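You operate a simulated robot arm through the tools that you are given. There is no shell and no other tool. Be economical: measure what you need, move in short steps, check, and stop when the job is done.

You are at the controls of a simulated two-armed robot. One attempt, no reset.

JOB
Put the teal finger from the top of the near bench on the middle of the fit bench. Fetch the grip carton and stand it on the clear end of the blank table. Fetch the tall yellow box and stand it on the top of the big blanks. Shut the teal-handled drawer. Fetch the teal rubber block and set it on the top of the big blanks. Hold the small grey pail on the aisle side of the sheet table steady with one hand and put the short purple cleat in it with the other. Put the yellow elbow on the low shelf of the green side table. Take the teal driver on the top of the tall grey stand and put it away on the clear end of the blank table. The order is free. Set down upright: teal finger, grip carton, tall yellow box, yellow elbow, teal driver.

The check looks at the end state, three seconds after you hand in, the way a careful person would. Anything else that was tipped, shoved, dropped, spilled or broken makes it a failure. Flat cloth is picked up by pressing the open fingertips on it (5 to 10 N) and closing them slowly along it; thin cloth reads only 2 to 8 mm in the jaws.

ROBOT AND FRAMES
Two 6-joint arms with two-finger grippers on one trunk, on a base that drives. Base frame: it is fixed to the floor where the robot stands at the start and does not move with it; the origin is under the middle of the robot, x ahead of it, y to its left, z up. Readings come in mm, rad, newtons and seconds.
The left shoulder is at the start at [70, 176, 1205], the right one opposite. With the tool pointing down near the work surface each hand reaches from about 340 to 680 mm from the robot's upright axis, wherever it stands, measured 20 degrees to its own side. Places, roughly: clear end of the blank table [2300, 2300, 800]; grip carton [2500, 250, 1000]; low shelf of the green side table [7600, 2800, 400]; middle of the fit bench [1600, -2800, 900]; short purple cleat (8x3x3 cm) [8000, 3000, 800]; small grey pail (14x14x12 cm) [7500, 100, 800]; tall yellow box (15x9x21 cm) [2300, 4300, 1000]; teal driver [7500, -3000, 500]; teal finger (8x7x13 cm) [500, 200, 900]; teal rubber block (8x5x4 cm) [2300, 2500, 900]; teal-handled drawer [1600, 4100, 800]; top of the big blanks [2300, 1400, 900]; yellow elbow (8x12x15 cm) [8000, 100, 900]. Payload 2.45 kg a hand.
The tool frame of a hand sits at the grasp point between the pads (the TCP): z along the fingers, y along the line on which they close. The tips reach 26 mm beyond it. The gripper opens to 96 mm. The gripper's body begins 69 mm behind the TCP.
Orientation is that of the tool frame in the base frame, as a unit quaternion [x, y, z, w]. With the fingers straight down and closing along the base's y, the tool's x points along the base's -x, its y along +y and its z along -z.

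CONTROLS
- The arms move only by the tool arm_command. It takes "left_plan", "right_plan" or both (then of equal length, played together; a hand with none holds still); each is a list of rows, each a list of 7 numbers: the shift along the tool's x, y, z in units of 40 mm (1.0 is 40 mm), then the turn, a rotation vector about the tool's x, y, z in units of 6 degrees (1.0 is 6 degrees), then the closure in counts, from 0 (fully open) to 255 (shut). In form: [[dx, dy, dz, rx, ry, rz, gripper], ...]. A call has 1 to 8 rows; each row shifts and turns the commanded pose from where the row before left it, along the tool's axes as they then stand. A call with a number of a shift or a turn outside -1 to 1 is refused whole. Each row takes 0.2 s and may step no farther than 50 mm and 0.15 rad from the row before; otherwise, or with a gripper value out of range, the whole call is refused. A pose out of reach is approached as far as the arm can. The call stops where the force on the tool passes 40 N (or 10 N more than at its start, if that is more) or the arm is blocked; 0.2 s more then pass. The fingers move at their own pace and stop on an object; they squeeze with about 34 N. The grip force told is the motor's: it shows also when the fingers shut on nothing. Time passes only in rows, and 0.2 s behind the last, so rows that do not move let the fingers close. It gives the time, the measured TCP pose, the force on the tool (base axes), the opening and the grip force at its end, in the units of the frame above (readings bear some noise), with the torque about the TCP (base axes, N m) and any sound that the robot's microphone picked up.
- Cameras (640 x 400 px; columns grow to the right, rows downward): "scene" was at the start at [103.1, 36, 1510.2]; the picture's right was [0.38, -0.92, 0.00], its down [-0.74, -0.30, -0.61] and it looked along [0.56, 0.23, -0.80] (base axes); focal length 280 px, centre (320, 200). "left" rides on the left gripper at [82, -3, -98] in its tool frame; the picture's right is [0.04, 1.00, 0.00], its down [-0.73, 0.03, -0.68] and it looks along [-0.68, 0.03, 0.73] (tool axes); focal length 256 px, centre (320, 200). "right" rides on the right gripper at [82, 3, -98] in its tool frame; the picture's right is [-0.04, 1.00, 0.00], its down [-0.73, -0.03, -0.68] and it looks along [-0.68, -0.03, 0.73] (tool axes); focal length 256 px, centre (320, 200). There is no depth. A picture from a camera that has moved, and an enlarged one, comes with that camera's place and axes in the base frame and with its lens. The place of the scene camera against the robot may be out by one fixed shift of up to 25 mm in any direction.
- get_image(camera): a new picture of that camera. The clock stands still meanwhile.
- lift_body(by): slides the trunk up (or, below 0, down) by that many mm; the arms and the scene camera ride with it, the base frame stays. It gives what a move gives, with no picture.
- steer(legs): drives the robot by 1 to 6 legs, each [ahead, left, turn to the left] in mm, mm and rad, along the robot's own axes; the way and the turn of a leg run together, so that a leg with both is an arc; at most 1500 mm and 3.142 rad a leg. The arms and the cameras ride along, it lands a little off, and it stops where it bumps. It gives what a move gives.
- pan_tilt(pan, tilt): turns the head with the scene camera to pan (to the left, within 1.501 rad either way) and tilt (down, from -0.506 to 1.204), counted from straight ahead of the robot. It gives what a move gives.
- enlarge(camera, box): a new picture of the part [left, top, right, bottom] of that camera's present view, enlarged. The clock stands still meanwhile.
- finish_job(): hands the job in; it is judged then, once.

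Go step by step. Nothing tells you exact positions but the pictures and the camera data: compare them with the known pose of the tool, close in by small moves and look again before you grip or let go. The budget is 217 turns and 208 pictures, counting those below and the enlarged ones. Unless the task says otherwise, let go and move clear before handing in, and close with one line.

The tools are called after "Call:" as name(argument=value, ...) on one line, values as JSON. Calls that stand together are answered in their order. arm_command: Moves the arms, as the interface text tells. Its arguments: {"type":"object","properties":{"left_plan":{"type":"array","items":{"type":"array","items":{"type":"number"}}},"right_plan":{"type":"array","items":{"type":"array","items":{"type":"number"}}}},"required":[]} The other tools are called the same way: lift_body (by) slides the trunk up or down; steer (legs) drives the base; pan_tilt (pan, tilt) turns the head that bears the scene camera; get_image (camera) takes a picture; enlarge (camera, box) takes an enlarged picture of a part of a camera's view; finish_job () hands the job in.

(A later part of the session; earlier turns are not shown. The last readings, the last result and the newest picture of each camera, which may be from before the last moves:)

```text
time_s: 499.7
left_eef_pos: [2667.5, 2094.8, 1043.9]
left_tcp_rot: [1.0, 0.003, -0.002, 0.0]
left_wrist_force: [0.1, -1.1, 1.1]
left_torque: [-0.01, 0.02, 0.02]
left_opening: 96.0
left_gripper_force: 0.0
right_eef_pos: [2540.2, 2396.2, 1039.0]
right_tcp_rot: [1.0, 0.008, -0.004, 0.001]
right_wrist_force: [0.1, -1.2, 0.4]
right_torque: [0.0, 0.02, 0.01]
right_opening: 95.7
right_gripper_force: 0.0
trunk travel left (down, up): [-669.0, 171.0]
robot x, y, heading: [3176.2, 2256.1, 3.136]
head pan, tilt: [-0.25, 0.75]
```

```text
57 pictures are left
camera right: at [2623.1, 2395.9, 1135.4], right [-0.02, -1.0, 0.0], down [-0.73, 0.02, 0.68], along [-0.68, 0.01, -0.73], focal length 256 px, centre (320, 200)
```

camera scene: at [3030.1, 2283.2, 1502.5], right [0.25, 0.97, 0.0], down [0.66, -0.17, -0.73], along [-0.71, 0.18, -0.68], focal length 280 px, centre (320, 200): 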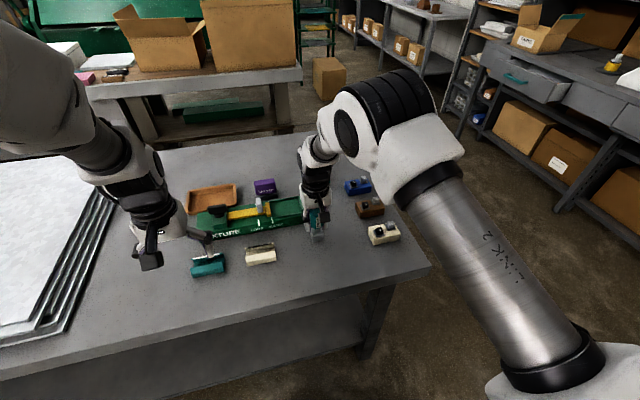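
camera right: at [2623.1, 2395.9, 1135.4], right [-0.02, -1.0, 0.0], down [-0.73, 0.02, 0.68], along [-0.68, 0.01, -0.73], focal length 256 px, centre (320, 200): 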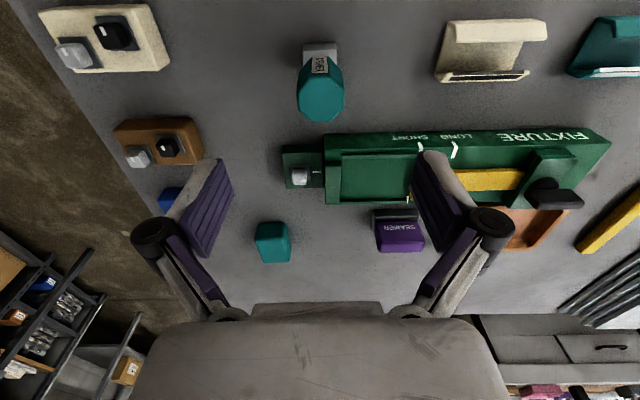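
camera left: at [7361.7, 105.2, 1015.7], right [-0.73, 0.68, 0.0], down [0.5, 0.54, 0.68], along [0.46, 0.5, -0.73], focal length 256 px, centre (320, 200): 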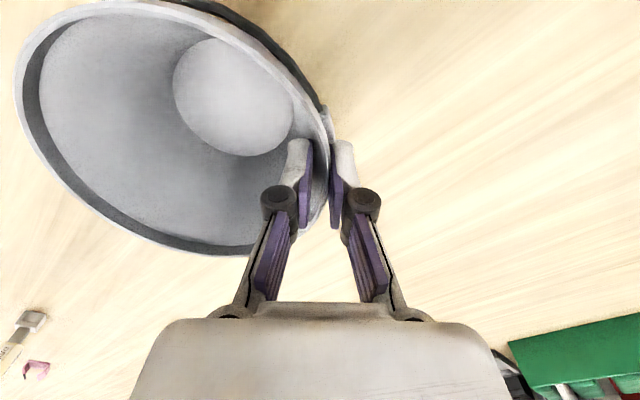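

The driver stands upright in the clear end. Next is the teal rubber block near [2223,2495]; it is out of reach from here, so I'll go to the table's end and face −y.

Call:
steer(legs=[[0, -850, 0], [0, 0, 1.571], [0, -800, 0]])

Call:
pan_tilt(pan=-0.1, tilt=0.7)

Call:
get_image(camera="scene")

Call:
get_image(camera="right")

```text
time_s: 511.8
left_eef_pos: [2511.0, 2645.1, 1042.7]
left_tcp_rot: [0.736, 0.677, -0.001, 0.0]
left_wrist_force: [-0.3, -0.7, 0.2]
left_torque: [-0.02, -0.02, 0.0]
left_opening: 96.0
left_gripper_force: 0.0
right_eef_pos: [2199.6, 2545.3, 1038.4]
right_tcp_rot: [0.732, 0.681, -0.002, 0.003]
right_wrist_force: [0.5, -0.3, 0.8]
right_torque: [0.02, 0.04, -0.01]
right_opening: 96.1
right_gripper_force: 0.0
trunk travel left (down, up): [-669.0, 171.0]
robot x, y, heading: [2395.3, 3168.5, -1.666]
head pan, tilt: [-0.25, 0.75]
```

```text
time_s: 512.5
left_eef_pos: [2511.8, 2644.1, 1042.9]
left_tcp_rot: [0.736, 0.677, 0.0, 0.001]
left_wrist_force: [0.4, -0.1, -0.6]
left_torque: [0.0, -0.03, -0.03]
left_opening: 95.9
left_gripper_force: 0.1
right_eef_pos: [2201.6, 2545.7, 1037.0]
right_tcp_rot: [0.731, 0.682, -0.002, 0.003]
right_wrist_force: [-0.9, -0.2, -0.2]
right_torque: [0.04, -0.03, -0.02]
right_opening: 95.9
right_gripper_force: 0.1
trunk travel left (down, up): [-669.0, 171.0]
robot x, y, heading: [2402.1, 3168.6, -1.662]
head pan, tilt: [-0.099, 0.7]
```

```text
56 pictures are left
camera scene: at [2360.1, 3042.4, 1506.7], right [-0.98, 0.19, 0.0], down [0.12, 0.63, -0.76], along [-0.15, -0.75, -0.64], focal length 280 px, centre (320, 200)
```

scene: 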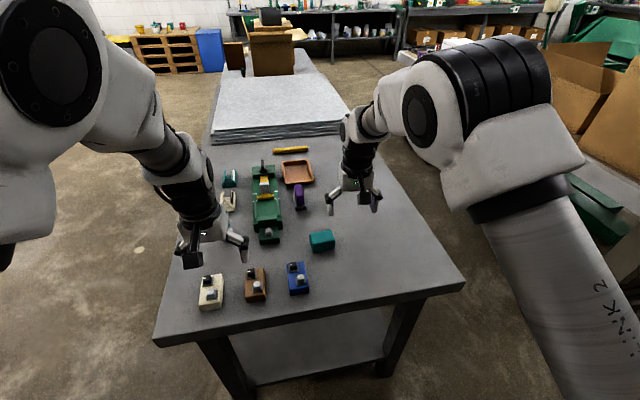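

```text
55 pictures are left
camera right: at [2209.2, 2628.7, 1134.5], right [0.99, -0.11, 0.0], down [-0.08, -0.72, 0.68], along [-0.07, -0.68, -0.73], focal length 256 px, centre (320, 200)
```

right: 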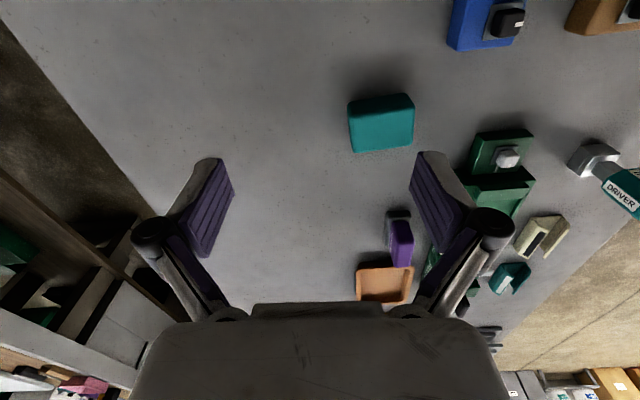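

The block is centred near [2268,2477], 80 mm long along x. I'll move over it, align, and descend partway to check.

Call:
arm_command(right_plan=[[-0.55, 0.6, 0, 0, 0, -0.23, 0], [-0.55, 0.6, 0, 0, 0, -0.22, 0], [-0.5, 0.59, 0, 0, 0, -0.22, 0], [0, 0, 1, 0, 0, 0, 0], [0, 0, 1, 0, 0, 0, 0], [0, 0, 0.8, 0, 0, 0, 0], [0, 0, 0, 0, 0, 0, 0]])

Call:
get_image(camera="right")

```text
time_s: 514.1
left_eef_pos: [2511.0, 2645.1, 1043.2]
left_tcp_rot: [0.735, 0.678, 0.0, 0.0]
left_wrist_force: [0.8, 0.4, 0.0]
left_torque: [-0.02, 0.02, 0.0]
left_opening: 96.0
left_gripper_force: 0.0
right_eef_pos: [2266.2, 2476.2, 923.8]
right_tcp_rot: [0.707, 0.707, -0.003, 0.003]
right_wrist_force: [0.2, -0.2, -0.8]
right_torque: [0.02, -0.03, -0.03]
right_opening: 95.9
right_gripper_force: 0.0
trunk travel left (down, up): [-669.0, 171.0]
robot x, y, heading: [2398.1, 3170.9, -1.662]
head pan, tilt: [-0.099, 0.7]
```

```text
54 pictures are left
camera right: at [2269.9, 2559.3, 1021.0], right [1.0, -0.04, 0.0], down [-0.03, -0.73, 0.69], along [-0.03, -0.68, -0.73], focal length 256 px, centre (320, 200)
```

right: 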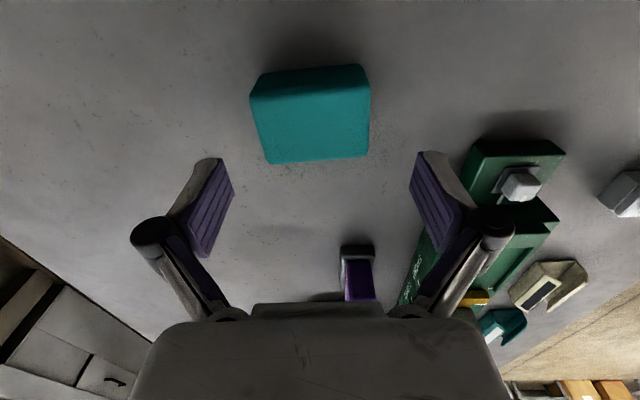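

The block is centred at [2262,2466] and slightly rotated. I'll make the fine correction and go down to z≈832.

Call:
arm_command(right_plan=[[-0.25, -0.1, 0.3, 0, 0, -0.6, 0], [0, 0, 0.8, 0, 0, 0, 0], [0, 0, 0.7, 0, 0, 0, 0], [0, 0, 0.5, 0, 0, 0, 0], [0, 0, 0, 0, 0, 0, 0]])

Call:
get_image(camera="right")

```text
time_s: 515.0
left_eef_pos: [2510.0, 2646.9, 1043.5]
left_tcp_rot: [0.735, 0.678, -0.001, 0.001]
left_wrist_force: [-0.3, -0.7, -0.7]
left_torque: [0.01, -0.03, 0.0]
left_opening: 96.2
left_gripper_force: 0.0
right_eef_pos: [2263.4, 2464.0, 850.3]
right_tcp_rot: [0.684, 0.729, -0.006, 0.006]
right_wrist_force: [0.4, 11.0, 21.6]
right_torque: [0.42, -0.1, 0.02]
right_opening: 96.4
right_gripper_force: 0.2
trunk travel left (down, up): [-669.0, 171.0]
robot x, y, heading: [2398.0, 3165.7, -1.661]
head pan, tilt: [-0.099, 0.7]
stopped in row 4 (right hand): the force on the tool passed its limit at 47 N (the readings are from after the stop); the commanded pose is now the measured one
```

```text
53 pictures are left
camera right: at [2262.8, 2548.6, 947.5], right [1.0, 0.02, 0.0], down [0.02, -0.72, 0.69], along [0.02, -0.69, -0.72], focal length 256 px, centre (320, 200)
```

right: 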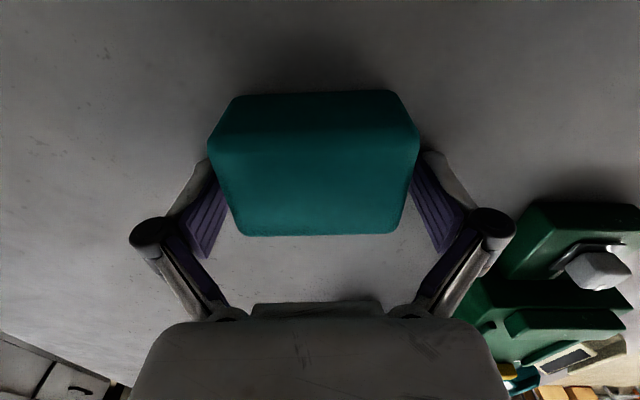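

The fingertips touch the table (surface ≈ 823) with the block between them. I'll raise 3 mm and close.

Call:
arm_command(right_plan=[[0, 0, -0.08, 0, 0, 0, 0], [0, 0, 0, 0, 0, 0, 80], [0, 0, 0, 0, 0, 0, 255], [0, 0, 0, 0, 0, 0, 255], [0, 0, 0, 0, 0, 0, 255]])

Call:
arm_command(right_plan=[[0, 0, -0.6, 0, 0, 0, 255], [0, 0, -1, 0, 0, 0, 255], [0, 0, -1, 0, 0, 0, 255], [0, 0, -1, 0, 0, 0, 255], [0, 0, -1, 0, 0, 0, 255], [0, 0, -1, 0, 0, 0, 255]])

Call:
get_image(camera="right")

```text
time_s: 515.8
left_eef_pos: [2511.5, 2648.6, 1045.2]
left_tcp_rot: [0.736, 0.677, -0.003, 0.002]
left_wrist_force: [-0.2, 0.0, 0.8]
left_torque: [-0.01, -0.05, 0.01]
left_opening: 96.0
left_gripper_force: 0.0
right_eef_pos: [2265.9, 2460.3, 861.0]
right_tcp_rot: [0.685, 0.728, -0.012, 0.012]
right_wrist_force: [4.2, 8.7, 24.8]
right_torque: [0.56, 0.01, -0.11]
right_opening: 68.8
right_gripper_force: 33.6
trunk travel left (down, up): [-669.0, 171.0]
robot x, y, heading: [2395.1, 3171.6, -1.663]
head pan, tilt: [-0.099, 0.7]
stopped in row 3 (right hand): the force on the tool passed its limit at 46 N (the readings are from after the stop); the commanded pose is now the measured one
```

```text
time_s: 517.2
left_eef_pos: [2510.5, 2645.0, 1042.7]
left_tcp_rot: [0.736, 0.677, -0.001, 0.001]
left_wrist_force: [-0.1, 0.9, 0.1]
left_torque: [0.03, 0.01, 0.0]
left_opening: 96.1
left_gripper_force: 0.0
right_eef_pos: [2264.2, 2465.5, 1077.1]
right_tcp_rot: [0.685, 0.728, -0.009, 0.01]
right_wrist_force: [0.3, 0.3, -0.4]
right_torque: [-0.02, 0.0, -0.01]
right_opening: 68.8
right_gripper_force: 34.0
trunk travel left (down, up): [-669.0, 171.0]
robot x, y, heading: [2397.1, 3167.3, -1.662]
head pan, tilt: [-0.099, 0.7]
```

```text
52 pictures are left
camera right: at [2261.8, 2550.6, 1173.0], right [1.0, 0.02, 0.0], down [0.01, -0.71, 0.7], along [0.02, -0.7, -0.72], focal length 256 px, centre (320, 200)
```

right: 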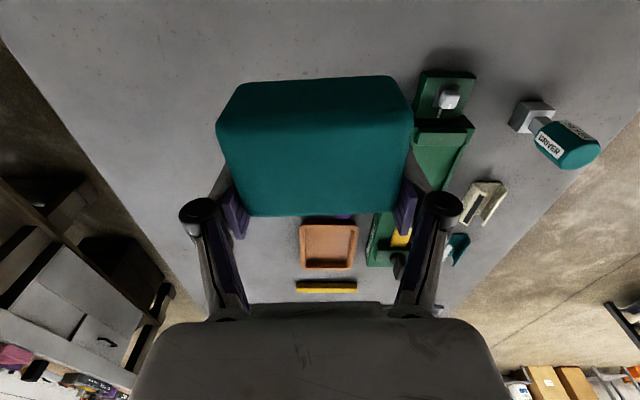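

The block is held (69 mm). Next I'll handle the drawer and tall box on the +y side; first I retract the right hand, then turn to face +y and look.

Call:
arm_command(right_plan=[[1, -0.3, 0, 0, 0, 0, 255], [1, -0.3, 0, 0, 0, 0, 255], [1, -0.3, 0, 0, 0, 0, 255], [1, -0.3, 0, 0, 0, 0, 255], [1, -0.3, 0, 0, 0, 0, 255]])

Call:
steer(legs=[[-60, 0, 0], [0, 0, 3.1]])

Call:
pan_tilt(pan=0.2, tilt=0.45)

Call:
get_image(camera="scene")

```text
time_s: 518.4
left_eef_pos: [2510.6, 2646.1, 1043.9]
left_tcp_rot: [0.735, 0.678, -0.001, 0.001]
left_wrist_force: [0.6, 0.5, -0.1]
left_torque: [-0.01, 0.01, -0.01]
left_opening: 96.0
left_gripper_force: 0.1
right_eef_pos: [2191.8, 2659.5, 1074.1]
right_tcp_rot: [0.685, 0.728, -0.011, 0.011]
right_wrist_force: [-0.3, 0.3, 0.0]
right_torque: [-0.04, -0.02, -0.01]
right_opening: 69.0
right_gripper_force: 34.2
trunk travel left (down, up): [-669.0, 171.0]
robot x, y, heading: [2396.5, 3164.3, -1.664]
head pan, tilt: [-0.099, 0.7]
```

```text
time_s: 526.8
left_eef_pos: [2279.4, 3748.1, 1043.7]
left_tcp_rot: [-0.683, 0.73, 0.0, 0.001]
left_wrist_force: [-0.6, -0.1, -0.9]
left_torque: [0.01, 0.01, -0.04]
left_opening: 95.7
left_gripper_force: 0.1
right_eef_pos: [2599.3, 3740.1, 1072.6]
right_tcp_rot: [0.735, -0.678, -0.01, -0.01]
right_wrist_force: [-0.2, 0.1, -0.2]
right_torque: [-0.03, -0.04, 0.02]
right_opening: 68.8
right_gripper_force: 34.0
trunk travel left (down, up): [-669.0, 171.0]
robot x, y, heading: [2403.6, 3230.6, 1.5]
head pan, tilt: [-0.099, 0.7]
```

```text
time_s: 527.6
left_eef_pos: [2279.1, 3748.0, 1043.3]
left_tcp_rot: [-0.684, 0.73, 0.001, 0.0]
left_wrist_force: [-0.6, -0.2, -1.1]
left_torque: [0.02, 0.03, 0.0]
left_opening: 95.8
left_gripper_force: 0.1
right_eef_pos: [2599.7, 3740.3, 1072.8]
right_tcp_rot: [0.735, -0.678, -0.011, -0.009]
right_wrist_force: [-0.1, -0.1, -0.3]
right_torque: [0.04, -0.01, 0.01]
right_opening: 68.9
right_gripper_force: 34.1
trunk travel left (down, up): [-669.0, 171.0]
robot x, y, heading: [2400.0, 3228.4, 1.491]
head pan, tilt: [0.201, 0.45]
```

```text
51 pictures are left
camera scene: at [2379.3, 3375.9, 1528.8], right [0.99, 0.12, 0.0], down [0.05, -0.43, -0.9], along [-0.11, 0.89, -0.44], focal length 280 px, centre (320, 200)
```

scene: 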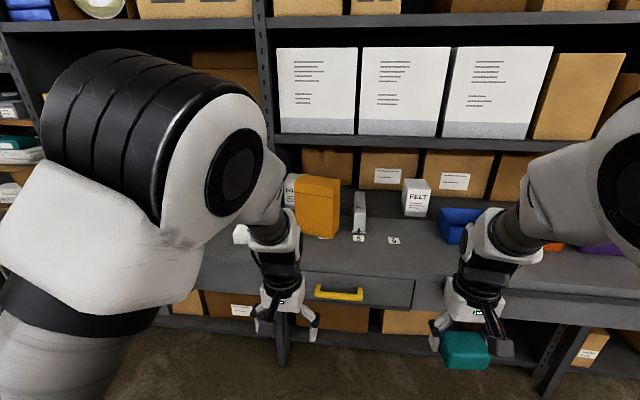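

The tall yellow box stands on the bench under the rack, near [2260,4340]. I'll zoom in on it and look for the teal drawer to the left.

Call:
enlarge(camera="scene", box=[260, 130, 440, 310])

Call:
pan_tilt(pan=0.85, tilt=0.4)

Call:
get_image(camera="scene")

```text
2.22 times, centred on (350, 220) of scene
camera zoom: at [2379.3, 3375.9, 1528.8], right [0.99, 0.12, 0.0], down [0.05, -0.43, -0.9], along [-0.11, 0.89, -0.44], focal length 622 px, centre (253, 156)
```

zoom: 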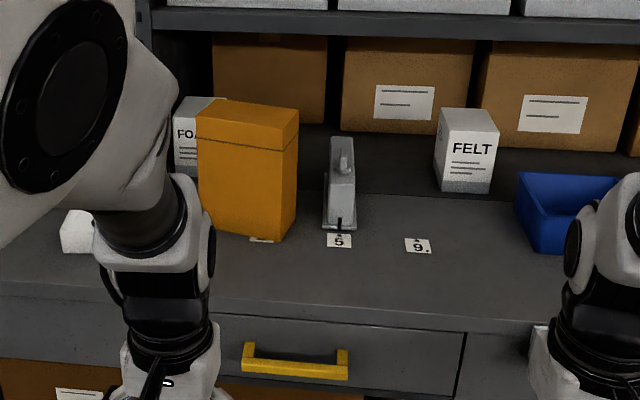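

```text
time_s: 528.6
left_eef_pos: [2280.2, 3748.8, 1043.2]
left_tcp_rot: [-0.684, 0.73, 0.0, 0.001]
left_wrist_force: [0.2, 0.7, 0.0]
left_torque: [-0.01, -0.01, -0.02]
left_opening: 96.0
left_gripper_force: 0.0
right_eef_pos: [2598.2, 3741.2, 1072.5]
right_tcp_rot: [0.734, -0.679, -0.01, -0.009]
right_wrist_force: [-0.2, 0.0, -0.7]
right_torque: [0.02, 0.02, 0.0]
right_opening: 68.6
right_gripper_force: 33.5
trunk travel left (down, up): [-669.0, 171.0]
robot x, y, heading: [2401.7, 3230.7, 1.495]
head pan, tilt: [0.85, 0.4]
```

```text
49 pictures are left
camera scene: at [2326.0, 3351.0, 1533.6], right [0.72, 0.7, 0.0], down [0.27, -0.28, -0.92], along [-0.64, 0.66, -0.39], focal length 280 px, centre (320, 200)
```

scene: 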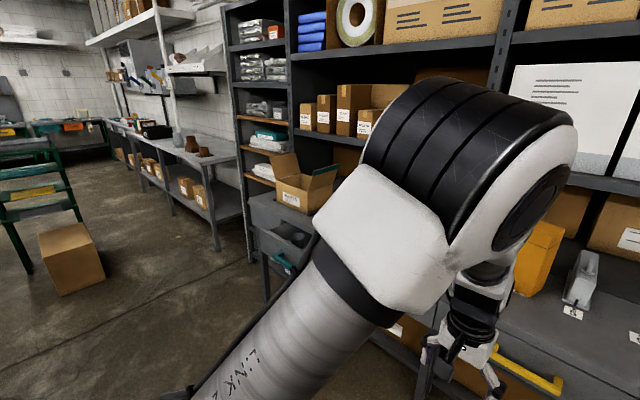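

The box is rotated about −16° and needs a grip across its 90 mm depth. First I'll shut the drawer, which sits open to the left near x≈1620; I'll slide left and look.

Call:
steer(legs=[[0, 0, 0.075], [0, 600, 0]])

Call:
pan_tilt(pan=0.0, tilt=0.6)

Call:
get_image(camera="scene")

```text
time_s: 532.5
left_eef_pos: [1636.8, 3732.9, 1043.2]
left_tcp_rot: [0.715, -0.699, 0.0, 0.0]
left_wrist_force: [0.2, -0.4, -0.1]
left_torque: [-0.01, 0.01, -0.01]
left_opening: 96.0
left_gripper_force: 0.0
right_eef_pos: [1954.5, 3753.0, 1072.9]
right_tcp_rot: [0.763, -0.647, -0.01, -0.009]
right_wrist_force: [0.4, 0.2, 0.2]
right_torque: [-0.01, 0.02, 0.0]
right_opening: 68.8
right_gripper_force: 34.2
trunk travel left (down, up): [-669.0, 171.0]
robot x, y, heading: [1800.9, 3223.2, 1.58]
head pan, tilt: [0.85, 0.4]
```

```text
time_s: 533.6
left_eef_pos: [1635.2, 3732.6, 1043.8]
left_tcp_rot: [0.715, -0.699, 0.0, 0.0]
left_wrist_force: [-0.2, -0.4, 0.4]
left_torque: [0.01, 0.0, 0.02]
left_opening: 96.2
left_gripper_force: 0.0
right_eef_pos: [1954.4, 3753.2, 1073.0]
right_tcp_rot: [0.763, -0.646, -0.011, -0.009]
right_wrist_force: [0.7, -0.7, -0.8]
right_torque: [-0.03, -0.01, 0.0]
right_opening: 68.9
right_gripper_force: 33.7
trunk travel left (down, up): [-669.0, 171.0]
robot x, y, heading: [1805.6, 3224.1, 1.589]
head pan, tilt: [0.0, 0.6]
```

```text
48 pictures are left
camera scene: at [1785.8, 3370.3, 1515.4], right [1.0, 0.01, 0.0], down [0.01, -0.56, -0.83], along [-0.01, 0.82, -0.56], focal length 280 px, centre (320, 200)
```

scene: 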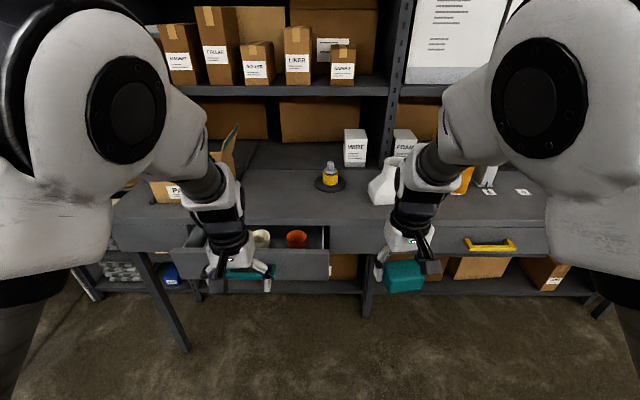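

The drawer stands open about 100 mm, its front panel near [1560,4040] with top at z≈850. I'll close the left gripper, bring it in front of the panel, tilt it so the tips lead, and then look.

Call:
arm_command(left_plan=[[0, 0.6, 0.8, 0, 0, 0, 255], [0, 0.6, 0.8, 0, 0, 0, 255], [0, 0.6, 0.8, 0, 0, 0, 255], [0, 0, 0.8, 0, -0.9, 0, 255], [0, 0, 0.8, 0, -0.9, 0, 255], [0, 0, 0.7, 0, -0.9, 0, 255], [0, 0, 0, 0, -0.9, 0, 255], [0, 0, 0, 0, -0.9, 0, 255]])

Call:
steer(legs=[[150, 0, -0.01]])

Call:
get_image(camera="scene")

Call:
get_image(camera="left")

```text
time_s: 535.4
left_eef_pos: [1565.8, 3739.4, 866.4]
left_tcp_rot: [0.695, -0.679, -0.168, -0.165]
left_wrist_force: [0.0, 0.7, -0.1]
left_torque: [0.0, -0.04, 0.01]
left_opening: 0.1
left_gripper_force: 28.1
left hand out of reach, approached as far as the arm can: row 5, 6
right_eef_pos: [1953.1, 3752.7, 1073.9]
right_tcp_rot: [0.763, -0.646, -0.011, -0.009]
right_wrist_force: [0.8, -0.1, -0.4]
right_torque: [0.0, 0.0, 0.01]
right_opening: 68.8
right_gripper_force: 34.2
trunk travel left (down, up): [-669.0, 171.0]
robot x, y, heading: [1800.9, 3222.4, 1.585]
head pan, tilt: [0.0, 0.6]
```

```text
time_s: 536.8
left_eef_pos: [1568.5, 3887.6, 866.1]
left_tcp_rot: [0.694, -0.681, -0.167, -0.164]
left_wrist_force: [-0.5, -0.9, -0.6]
left_torque: [0.02, -0.02, -0.01]
left_opening: 0.1
left_gripper_force: 28.6
right_eef_pos: [1957.2, 3898.8, 1075.2]
right_tcp_rot: [0.762, -0.648, -0.012, -0.009]
right_wrist_force: [0.0, -0.3, -0.3]
right_torque: [0.03, -0.01, -0.06]
right_opening: 68.7
right_gripper_force: 33.9
trunk travel left (down, up): [-669.0, 171.0]
robot x, y, heading: [1802.4, 3374.2, 1.579]
head pan, tilt: [0.0, 0.6]
```

```text
47 pictures are left
camera scene: at [1785.6, 3517.0, 1515.6], right [1.0, 0.01, 0.0], down [0.0, -0.56, -0.83], along [0.0, 0.83, -0.56], focal length 280 px, centre (320, 200)
```

scene: 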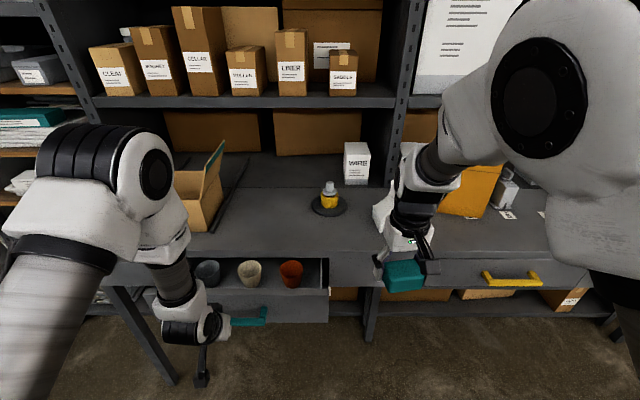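

```text
46 pictures are left
camera left: at [1573.5, 3770.7, 915.9], right [-1.0, -0.05, -0.02], down [-0.04, 0.34, 0.94], along [-0.04, 0.94, -0.34], focal length 256 px, centre (320, 200)
```

left: 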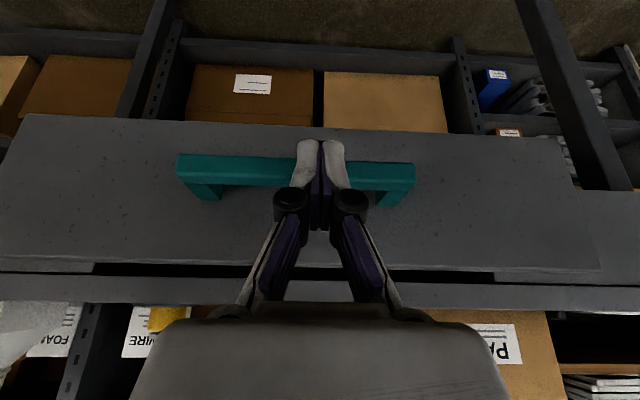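

The tips face the panel just above the teal handle. I'll drive up to it, then push in small steps.

Call:
steer(legs=[[130, 0, 0]])

Call:
arm_command(left_plan=[[-0.35, 0, 0.19, 0, 0, 0, 255], [-0.35, 0, 0.19, 0, 0, 0, 255], [-0.35, 0, 0.19, 0, 0, 0, 255], [-0.35, 0, 0.19, 0, 0, 0, 255]])

Call:
get_image(camera="scene")

```text
time_s: 538.1
left_eef_pos: [1567.2, 4005.0, 865.7]
left_tcp_rot: [0.693, -0.68, -0.17, -0.166]
left_wrist_force: [-0.3, 0.1, 0.2]
left_torque: [0.0, 0.02, 0.03]
left_opening: 0.0
left_gripper_force: 28.6
right_eef_pos: [1957.6, 4013.9, 1072.4]
right_tcp_rot: [0.761, -0.649, -0.01, -0.008]
right_wrist_force: [-0.6, -0.4, -0.8]
right_torque: [-0.03, -0.01, 0.01]
right_opening: 68.8
right_gripper_force: 33.9
trunk travel left (down, up): [-669.0, 171.0]
robot x, y, heading: [1802.5, 3483.0, 1.575]
head pan, tilt: [0.0, 0.6]
stopped in leg 1: the force on the tool passed its limit at 47 N (the readings are from after the stop); the commanded pose is now the measured one
```

```text
time_s: 538.7
left_eef_pos: [1567.9, 4029.5, 867.0]
left_tcp_rot: [0.693, -0.682, -0.166, -0.163]
left_wrist_force: [1.4, -16.0, 18.3]
left_torque: [0.03, 0.0, -0.09]
left_opening: 6.0
left_gripper_force: 27.7
right_eef_pos: [1956.6, 4008.8, 1076.1]
right_tcp_rot: [0.761, -0.649, -0.012, -0.009]
right_wrist_force: [-0.7, 0.2, 0.7]
right_torque: [-0.03, -0.01, -0.02]
right_opening: 68.7
right_gripper_force: 34.1
trunk travel left (down, up): [-669.0, 171.0]
robot x, y, heading: [1803.0, 3481.9, 1.577]
head pan, tilt: [0.0, 0.6]
stopped in row 3 (left hand): the force on the tool passed its limit at 47 N (the readings are from after the stop); the commanded pose is now the measured one
```

```text
45 pictures are left
camera scene: at [1786.8, 3626.9, 1516.1], right [1.0, 0.01, 0.0], down [0.0, -0.56, -0.83], along [-0.01, 0.83, -0.56], focal length 280 px, centre (320, 200)
```

scene: 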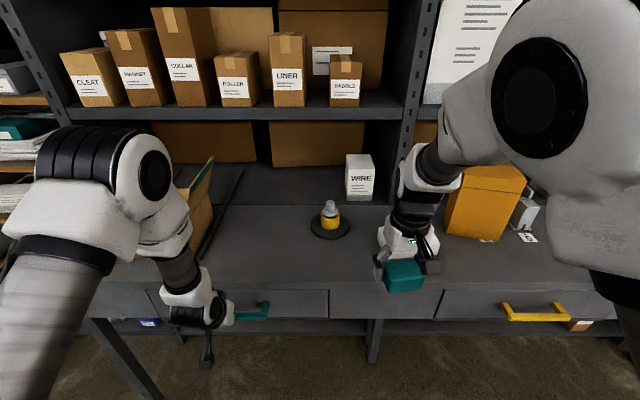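

The drawer looks flush. I'll back off and verify.

Call:
steer(legs=[[-150, 0, 0]])

Call:
enlarge(camera="scene", box=[80, 220, 400, 340])

```text
time_s: 540.1
left_eef_pos: [1566.8, 3882.9, 865.8]
left_tcp_rot: [0.693, -0.682, -0.165, -0.162]
left_wrist_force: [0.5, -0.3, 0.7]
left_torque: [0.0, 0.0, -0.01]
left_opening: 0.1
left_gripper_force: 28.5
right_eef_pos: [1956.6, 3863.3, 1073.3]
right_tcp_rot: [0.761, -0.648, -0.01, -0.009]
right_wrist_force: [-0.7, 0.5, 0.2]
right_torque: [0.01, -0.01, 0.04]
right_opening: 68.7
right_gripper_force: 34.2
trunk travel left (down, up): [-669.0, 171.0]
robot x, y, heading: [1800.6, 3336.6, 1.577]
head pan, tilt: [0.0, 0.6]
```

```text
2.00 times, centred on (240, 280) of scene
camera zoom: at [1785.6, 3483.0, 1515.1], right [1.0, 0.01, 0.0], down [0.0, -0.57, -0.82], along [-0.01, 0.82, -0.57], focal length 560 px, centre (480, 40)
```

zoom: 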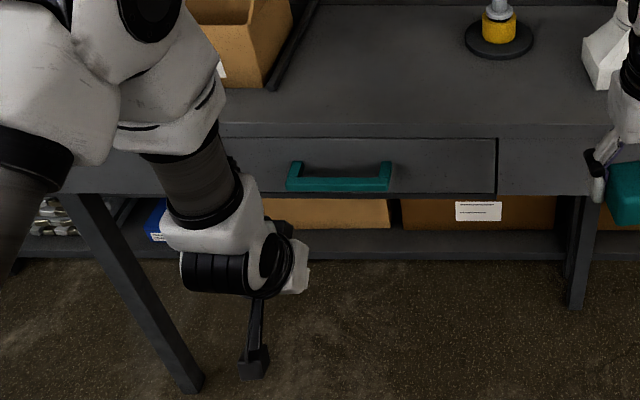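

The drawer is shut. Now the tall box: I'll raise the trunk, straighten and open the left hand, and begin turning it so it closes along the box's depth.

Call:
lift_body(by=160)

Call:
arm_command(left_plan=[[0, 0, -0.5, 0, 0.9, 0, 0], [0, 0, -0.5, 0, 0.9, 0, 0], [0, 0, -0.5, 0, 0.9, 0, 0], [0, 0, -0.7, 0, 0.9, 0, 0], [0, 0, -0.9, 0, 0.9, 0, 0], [0, 0, -0.9, 0, 0, 0, 0], [0, 0, -0.8, 0, 0, 0, 0]])

Call:
arm_command(left_plan=[[0, -0.4, 0, 0, 0, -1, 0], [0, -0.4, 0, 0, 0, -1, 0], [0, 0, 0, 0, 0, -1, 0], [0, 0, 0, 0, 0, -1, 0], [0, 0, 0, 0, 0, -1, 0], [0, 0, 0, 0, 0, -1, 0], [0, 0, 0, 0, 0, -1, 0], [0, 0, 0, 0, 0, -1, 0]])

Call:
arm_command(left_plan=[[0, 0, 0, 0, 0, -1, 0], [0, 0, 0, 0, 0, -1, 0], [0, 0, 0, 0, 0, -1, 0], [0, 0, 0, 0, 0, -1, 0], [0, 0, 0, 0, 0, -0.3, 0]])

Call:
steer(legs=[[0, -560, 0], [190, 0, 0]])

Call:
get_image(camera="scene")

Call:
get_image(camera="left")

```text
time_s: 541.9
left_eef_pos: [1565.8, 3883.9, 1025.0]
left_tcp_rot: [0.694, -0.682, -0.165, -0.162]
left_wrist_force: [0.0, 0.0, 0.2]
left_torque: [0.0, -0.02, 0.0]
left_opening: 0.0
left_gripper_force: 28.5
right_eef_pos: [1956.3, 3863.2, 1232.8]
right_tcp_rot: [0.762, -0.647, -0.011, -0.009]
right_wrist_force: [-0.1, -1.0, -0.8]
right_torque: [0.03, 0.0, -0.04]
right_opening: 68.9
right_gripper_force: 34.0
trunk travel left (down, up): [-829.0, 11.0]
robot x, y, heading: [1803.2, 3339.3, 1.574]
head pan, tilt: [0.0, 0.6]
```

```text
time_s: 543.5
left_eef_pos: [1568.7, 3849.6, 1213.8]
left_tcp_rot: [0.714, -0.7, 0.001, 0.001]
left_wrist_force: [-0.2, -0.5, 0.8]
left_torque: [0.04, -0.01, -0.01]
left_opening: 96.0
left_gripper_force: 0.0
left hand out of reach, approached as far as the arm can: row 3
right_eef_pos: [1956.5, 3861.7, 1234.1]
right_tcp_rot: [0.761, -0.648, -0.012, -0.009]
right_wrist_force: [-0.3, -0.6, -0.1]
right_torque: [0.04, 0.02, 0.01]
right_opening: 68.6
right_gripper_force: 34.0
trunk travel left (down, up): [-829.0, 11.0]
robot x, y, heading: [1801.5, 3334.5, 1.582]
head pan, tilt: [0.0, 0.6]
```

```text
time_s: 545.3
left_eef_pos: [1599.7, 3854.9, 1212.9]
left_tcp_rot: [0.937, -0.349, 0.001, 0.002]
left_wrist_force: [-0.4, -0.1, -0.2]
left_torque: [0.0, -0.02, -0.04]
left_opening: 95.9
left_gripper_force: 0.0
right_eef_pos: [1956.6, 3863.4, 1234.3]
right_tcp_rot: [0.761, -0.648, -0.011, -0.008]
right_wrist_force: [-0.2, -0.4, -0.4]
right_torque: [0.0, 0.01, 0.04]
right_opening: 68.8
right_gripper_force: 33.5
trunk travel left (down, up): [-829.0, 11.0]
robot x, y, heading: [1802.0, 3337.2, 1.579]
head pan, tilt: [0.0, 0.6]
```

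```text
time_s: 546.5
left_eef_pos: [1599.9, 3855.3, 1212.2]
left_tcp_rot: [0.991, -0.132, 0.0, 0.002]
left_wrist_force: [0.3, -0.6, -0.1]
left_torque: [-0.03, 0.02, -0.01]
left_opening: 96.2
left_gripper_force: 0.1
right_eef_pos: [1956.6, 3863.3, 1234.0]
right_tcp_rot: [0.762, -0.648, -0.011, -0.009]
right_wrist_force: [-0.1, 1.0, -0.8]
right_torque: [-0.02, 0.02, -0.02]
right_opening: 68.9
right_gripper_force: 34.0
trunk travel left (down, up): [-829.0, 11.0]
robot x, y, heading: [1799.9, 3335.6, 1.576]
head pan, tilt: [0.0, 0.6]
```

```text
time_s: 550.9
left_eef_pos: [2155.7, 4051.5, 1213.8]
left_tcp_rot: [0.992, -0.124, 0.0, -0.001]
left_wrist_force: [-0.2, -0.6, 0.5]
left_torque: [0.05, 0.03, 0.02]
left_opening: 96.3
left_gripper_force: 0.0
right_eef_pos: [2512.1, 4063.7, 1234.9]
right_tcp_rot: [0.766, -0.642, -0.011, -0.01]
right_wrist_force: [-0.8, -0.8, 0.5]
right_torque: [0.02, 0.0, -0.02]
right_opening: 68.5
right_gripper_force: 33.6
trunk travel left (down, up): [-829.0, 11.0]
robot x, y, heading: [2368.1, 3538.0, 1.589]
head pan, tilt: [0.0, 0.6]
```

```text
43 pictures are left
camera scene: at [2346.5, 3678.9, 1675.9], right [1.0, 0.02, 0.0], down [0.01, -0.56, -0.83], along [-0.02, 0.83, -0.56], focal length 280 px, centre (320, 200)
```

scene: 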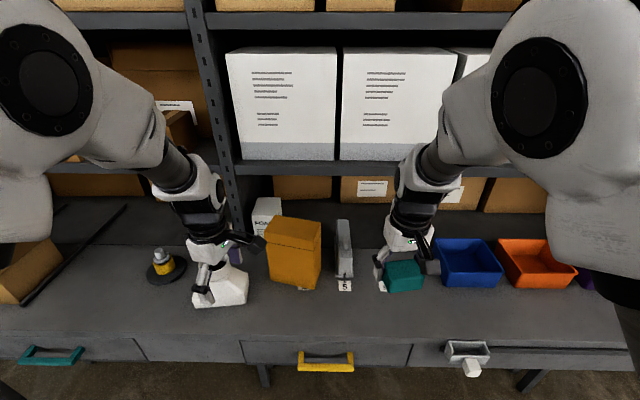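

```text
42 pictures are left
camera left: at [2236.0, 4035.0, 1312.0], right [-0.21, -0.98, 0.0], down [-0.72, 0.15, 0.68], along [-0.66, 0.14, -0.73], focal length 256 px, centre (320, 200)
```

left: 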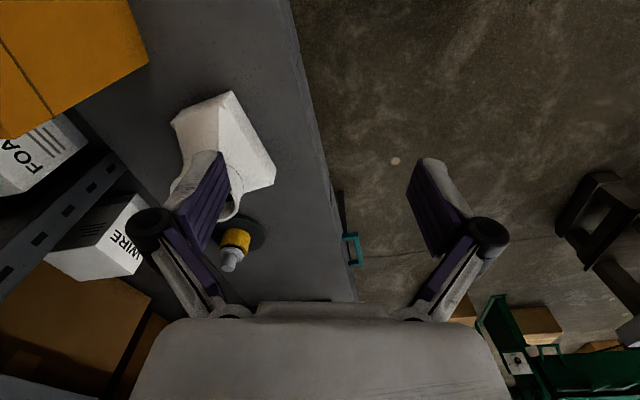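

I need the box's top outline precisely, so I'll zoom in.

Call:
enlarge(camera="scene", box=[245, 200, 345, 300])

```text
4.00 times, centred on (295, 250) of scene
camera zoom: at [2346.5, 3678.9, 1675.9], right [1.0, 0.02, 0.0], down [0.01, -0.56, -0.83], along [-0.02, 0.83, -0.56], focal length 1120 px, centre (420, 0)
```

zoom: 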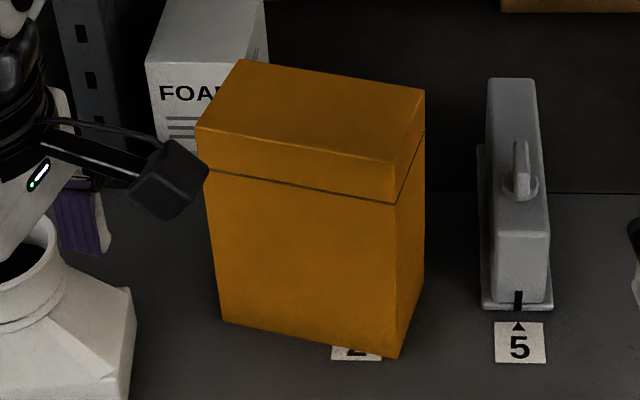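

The box's top centre is about [2250,4332] at z≈1125–1135, rotated −13.5°, which matches my hand's yaw. I'll drive in so the left hand hovers above it, then check.

Call:
steer(legs=[[150, -70, 0]])

Call:
arm_command(left_plan=[[0.05, -0.8, 0, 0, 0, 0, 0], [0.05, -0.8, 0, 0, 0, 0, 0], [0.05, -0.8, 0, 0, 0, 0, 0], [0, 0, 0, 0, 0, 0, 0]])

Call:
get_image(camera="left")

Call:
enlarge(camera="scene", box=[200, 160, 380, 300])

```text
time_s: 552.4
left_eef_pos: [2221.0, 4209.7, 1213.0]
left_tcp_rot: [0.992, -0.126, 0.001, 0.0]
left_wrist_force: [-0.1, 0.0, 0.0]
left_torque: [0.06, 0.0, 0.01]
left_opening: 96.1
left_gripper_force: 0.1
right_eef_pos: [2576.9, 4219.6, 1235.0]
right_tcp_rot: [0.766, -0.642, -0.011, -0.01]
right_wrist_force: [0.0, -0.9, 0.2]
right_torque: [-0.02, 0.01, -0.01]
right_opening: 69.0
right_gripper_force: 34.1
trunk travel left (down, up): [-829.0, 11.0]
robot x, y, heading: [2433.1, 3696.1, 1.589]
head pan, tilt: [0.0, 0.6]
```

```text
time_s: 553.4
left_eef_pos: [2252.8, 4300.2, 1211.8]
left_tcp_rot: [0.992, -0.125, 0.001, 0.002]
left_wrist_force: [1.0, -0.3, 0.2]
left_torque: [0.01, -0.02, -0.04]
left_opening: 96.1
left_gripper_force: 0.1
right_eef_pos: [2578.5, 4224.1, 1233.9]
right_tcp_rot: [0.766, -0.642, -0.01, -0.009]
right_wrist_force: [0.3, -0.4, 0.2]
right_torque: [0.05, -0.03, 0.03]
right_opening: 68.5
right_gripper_force: 34.0
trunk travel left (down, up): [-829.0, 11.0]
robot x, y, heading: [2431.2, 3694.4, 1.587]
head pan, tilt: [0.0, 0.6]
```

```text
40 pictures are left
camera left: at [2332.3, 4284.0, 1310.3], right [-0.21, -0.98, 0.0], down [-0.72, 0.16, 0.68], along [-0.66, 0.14, -0.73], focal length 256 px, centre (320, 200)
```

left: 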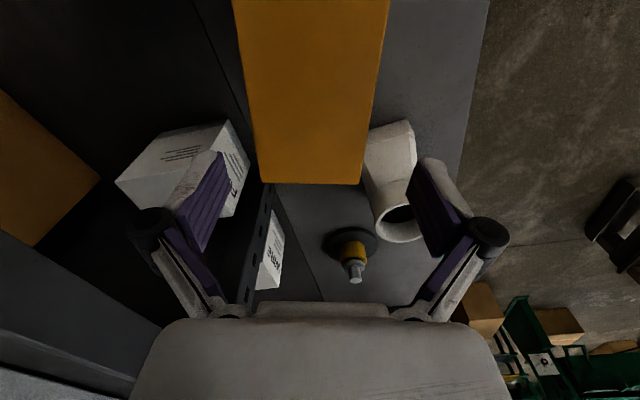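

```text
2.86 times, centred on (290, 230) of scene
camera zoom: at [2413.1, 3839.6, 1675.4], right [1.0, 0.02, 0.0], down [0.01, -0.56, -0.82], along [-0.02, 0.82, -0.57], focal length 800 px, centre (406, 114)
```

zoom: 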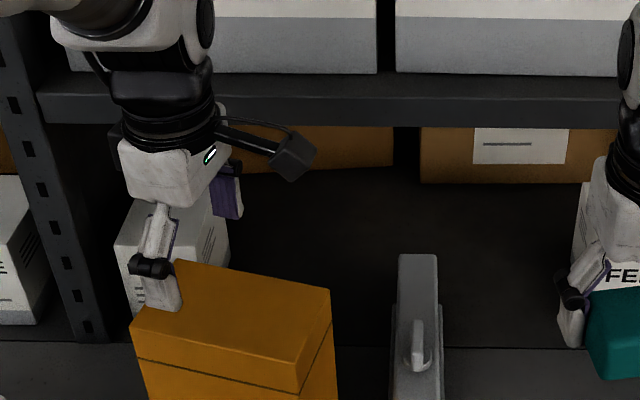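

The yaw is aligned; the box centre is 8 mm toward +y. I'll correct, lower to just above the top, and check once more.

Call:
arm_command(left_plan=[[0.3, -0.21, 0, 0, 0, 0, 0], [0, 0, 0.8, 0, 0, 0, 0], [0, 0, 0, 0, 0, 0, 0]])

Call:
get_image(camera="left")

```text
time_s: 554.2
left_eef_pos: [2266.6, 4307.3, 1181.6]
left_tcp_rot: [0.992, -0.125, 0.001, 0.001]
left_wrist_force: [-0.4, -0.4, -0.5]
left_torque: [0.02, -0.01, 0.01]
left_opening: 96.0
left_gripper_force: 0.1
right_eef_pos: [2578.4, 4222.6, 1234.2]
right_tcp_rot: [0.766, -0.643, -0.01, -0.009]
right_wrist_force: [0.7, 0.3, 0.0]
right_torque: [0.03, -0.01, -0.04]
right_opening: 68.9
right_gripper_force: 34.0
trunk travel left (down, up): [-829.0, 11.0]
robot x, y, heading: [2433.0, 3691.8, 1.588]
head pan, tilt: [0.0, 0.6]
```

```text
38 pictures are left
camera left: at [2347.4, 4290.1, 1280.3], right [-0.21, -0.98, 0.0], down [-0.72, 0.16, 0.68], along [-0.66, 0.14, -0.73], focal length 256 px, centre (320, 200)
```

left: 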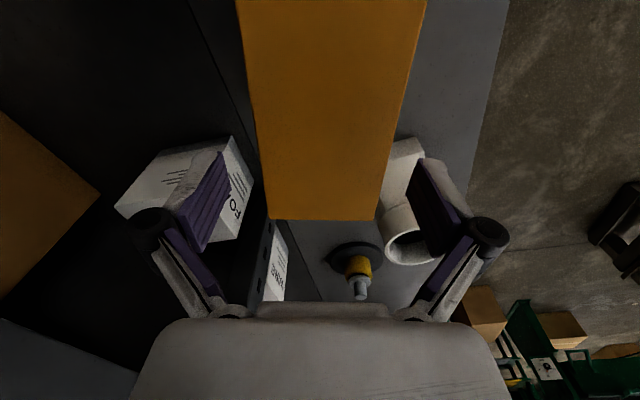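

A 4.5 mm correction back is needed. Then I'll descend slowly with the fingers straddling the box.

Call:
arm_command(left_plan=[[0, 0.11, 0, 0, 0, 0, 0], [0, 0, 0.3, 0, 0, 0, 0], [0, 0, 0.4, 0, 0, 0, 0], [0, 0, 0.5, 0, 0, 0, 0], [0, 0, 0.5, 0, 0, 0, 0], [0, 0, 0.2, 0, 0, 0, 0], [0, 0, 0, 0, 0, 0, 0]])

Call:
get_image(camera="left")

```text
time_s: 555.8
left_eef_pos: [2264.5, 4305.7, 1105.1]
left_tcp_rot: [0.992, -0.126, 0.002, 0.001]
left_wrist_force: [-0.5, 0.1, 0.2]
left_torque: [-0.01, 0.0, 0.01]
left_opening: 96.2
left_gripper_force: 0.0
right_eef_pos: [2578.1, 4223.0, 1233.9]
right_tcp_rot: [0.766, -0.643, -0.011, -0.01]
right_wrist_force: [0.4, 0.3, -0.2]
right_torque: [0.04, 0.01, 0.0]
right_opening: 68.8
right_gripper_force: 33.7
trunk travel left (down, up): [-829.0, 11.0]
robot x, y, heading: [2430.8, 3694.9, 1.589]
head pan, tilt: [0.0, 0.6]
```

```text
37 pictures are left
camera left: at [2344.7, 4287.9, 1203.2], right [-0.21, -0.98, 0.0], down [-0.72, 0.16, 0.68], along [-0.66, 0.14, -0.73], focal length 256 px, centre (320, 200)
```

left: 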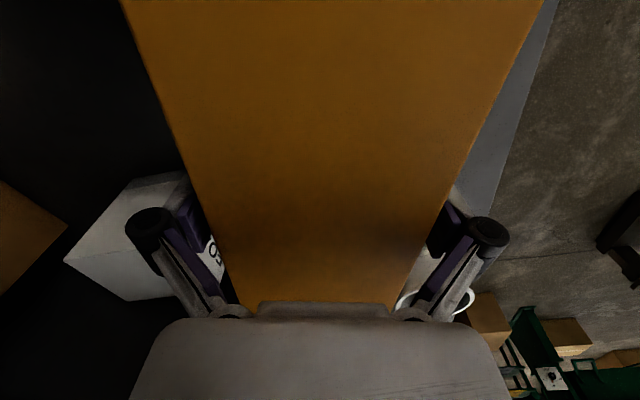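

The fingers straddle the box without contact. I'll close and lift.

Call:
arm_command(left_plan=[[0, 0, 0, 0, 0, 0, 80], [0, 0, 0, 0, 0, 0, 255], [0, 0, 0, 0, 0, 0, 255], [0, 0, 0, 0, 0, 0, 255], [0, 0, -0.3, 0, 0, 0, 255], [0, 0, -0.6, 0, 0, 0, 255], [0, 0, -0.6, 0, 0, 0, 255], [0, 0, 0, 0, 0, 0, 255]])

Call:
enlarge(camera="scene", box=[180, 160, 400, 340])

```text
time_s: 557.6
left_eef_pos: [2261.4, 4305.1, 1164.2]
left_tcp_rot: [0.992, -0.125, 0.0, 0.003]
left_wrist_force: [-0.3, 0.2, -4.6]
left_torque: [-0.03, 0.02, -0.03]
left_opening: 85.0
left_gripper_force: 33.7
right_eef_pos: [2577.7, 4225.2, 1233.3]
right_tcp_rot: [0.766, -0.643, -0.01, -0.008]
right_wrist_force: [-0.6, 0.0, 0.0]
right_torque: [0.01, -0.03, 0.0]
right_opening: 68.5
right_gripper_force: 33.8
trunk travel left (down, up): [-829.0, 11.0]
robot x, y, heading: [2430.9, 3694.3, 1.59]
head pan, tilt: [0.0, 0.6]
```

```text
2.22 times, centred on (290, 250) of scene
camera zoom: at [2412.6, 3841.5, 1675.2], right [1.0, 0.02, 0.0], down [0.01, -0.57, -0.82], along [-0.02, 0.82, -0.57], focal length 622 px, centre (387, 89)
```

zoom: 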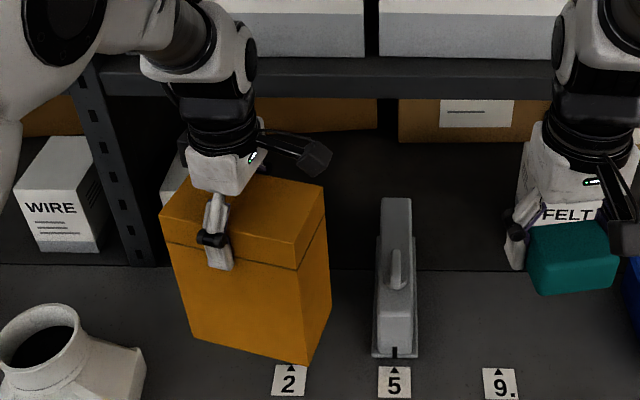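

The box is held and lifted cleanly. I'll back out, go around to the +x side of the blank table, and face the big blanks.

Call:
steer(legs=[[-450, 0, 0], [0, -1000, 0], [0, 0, 1.55], [0, 1000, 0], [0, 800, 0]])

Call:
pan_tilt(pan=0.0, tilt=0.6)

Call:
get_image(camera="scene")

```text
time_s: 577.9
left_eef_pos: [2768.3, 1266.1, 1165.1]
left_tcp_rot: [0.807, 0.591, 0.002, 0.001]
left_wrist_force: [-0.4, 0.0, -5.3]
left_torque: [-0.05, 0.05, 0.04]
left_opening: 84.5
left_gripper_force: 34.1
right_eef_pos: [2864.7, 1578.0, 1233.8]
right_tcp_rot: [0.998, 0.059, -0.014, 0.001]
right_wrist_force: [-0.1, -0.3, 0.7]
right_torque: [-0.02, 0.02, 0.01]
right_opening: 68.6
right_gripper_force: 34.3
trunk travel left (down, up): [-829.0, 11.0]
robot x, y, heading: [3386.7, 1400.6, 3.107]
head pan, tilt: [0.0, 0.6]
```

```text
time_s: 578.5
left_eef_pos: [2768.2, 1265.4, 1163.9]
left_tcp_rot: [0.807, 0.59, 0.003, 0.001]
left_wrist_force: [0.3, 0.5, -4.8]
left_torque: [0.0, -0.01, -0.01]
left_opening: 84.7
left_gripper_force: 34.1
right_eef_pos: [2866.7, 1577.9, 1233.2]
right_tcp_rot: [0.998, 0.059, -0.013, 0.002]
right_wrist_force: [0.3, 0.0, -0.9]
right_torque: [0.02, 0.02, 0.01]
right_opening: 68.8
right_gripper_force: 34.1
trunk travel left (down, up): [-829.0, 11.0]
robot x, y, heading: [3388.6, 1400.3, 3.107]
head pan, tilt: [0.0, 0.6]
```

```text
35 pictures are left
camera scene: at [3231.7, 1414.1, 1675.3], right [0.04, 1.0, 0.0], down [0.57, -0.02, -0.82], along [-0.82, 0.03, -0.57], focal length 280 px, centre (320, 200)
```

scene: 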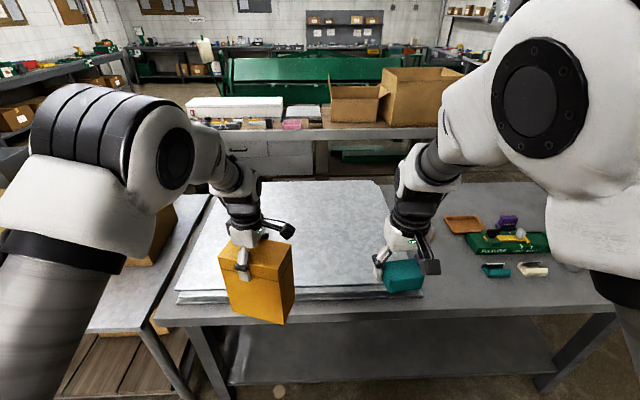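

The slab top lies ahead, clear. I'll drive forward so both hands are over it.

Call:
steer(legs=[[335, 0, 0.03]])

Call:
arm_command(left_plan=[[0, 0, 0.5, 0, 0, 0, 255], [0, 0, 0.5, 0, 0, 0, 255], [0, 0, 0.4, 0, 0, 0, 255], [0, 0, 0, 0, 0, 0, 255]], right_plan=[[0, 0, 1, 0, 0, 0, 255], [0, 0, 1, 0, 0, 0, 255], [0, 0, 1, 0, 0, 0, 255], [0, 0, 1, 0, 0, 0, 255]])

Call:
get_image(camera="scene")

```text
time_s: 580.6
left_eef_pos: [2443.0, 1257.9, 1165.4]
left_tcp_rot: [0.799, 0.601, 0.001, 0.001]
left_wrist_force: [-0.6, 0.4, -4.2]
left_torque: [-0.03, 0.01, -0.01]
left_opening: 84.6
left_gripper_force: 34.3
right_eef_pos: [2533.4, 1571.6, 1233.4]
right_tcp_rot: [0.997, 0.072, -0.015, 0.001]
right_wrist_force: [1.1, 0.7, -0.3]
right_torque: [0.0, 0.04, 0.02]
right_opening: 68.9
right_gripper_force: 34.3
trunk travel left (down, up): [-829.0, 11.0]
robot x, y, heading: [3056.9, 1406.5, 3.132]
head pan, tilt: [0.0, 0.6]
```

```text
time_s: 581.6
left_eef_pos: [2436.9, 1256.7, 1104.6]
left_tcp_rot: [0.799, 0.601, 0.002, 0.001]
left_wrist_force: [0.0, -0.8, -4.8]
left_torque: [-0.04, 0.0, 0.01]
left_opening: 84.5
left_gripper_force: 33.7
right_eef_pos: [2524.5, 1570.6, 1071.9]
right_tcp_rot: [0.997, 0.071, -0.013, 0.002]
right_wrist_force: [-0.3, 0.6, 0.0]
right_torque: [0.01, -0.02, 0.05]
right_opening: 68.8
right_gripper_force: 33.9
trunk travel left (down, up): [-829.0, 11.0]
robot x, y, heading: [3057.9, 1409.5, 3.135]
head pan, tilt: [0.0, 0.6]
```

```text
34 pictures are left
camera scene: at [2898.7, 1418.4, 1675.1], right [0.01, 1.0, 0.0], down [0.57, -0.01, -0.82], along [-0.82, 0.01, -0.57], focal length 280 px, centre (320, 200)
```

scene: 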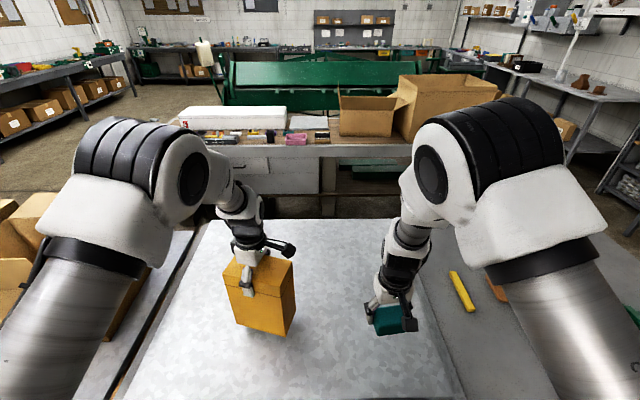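

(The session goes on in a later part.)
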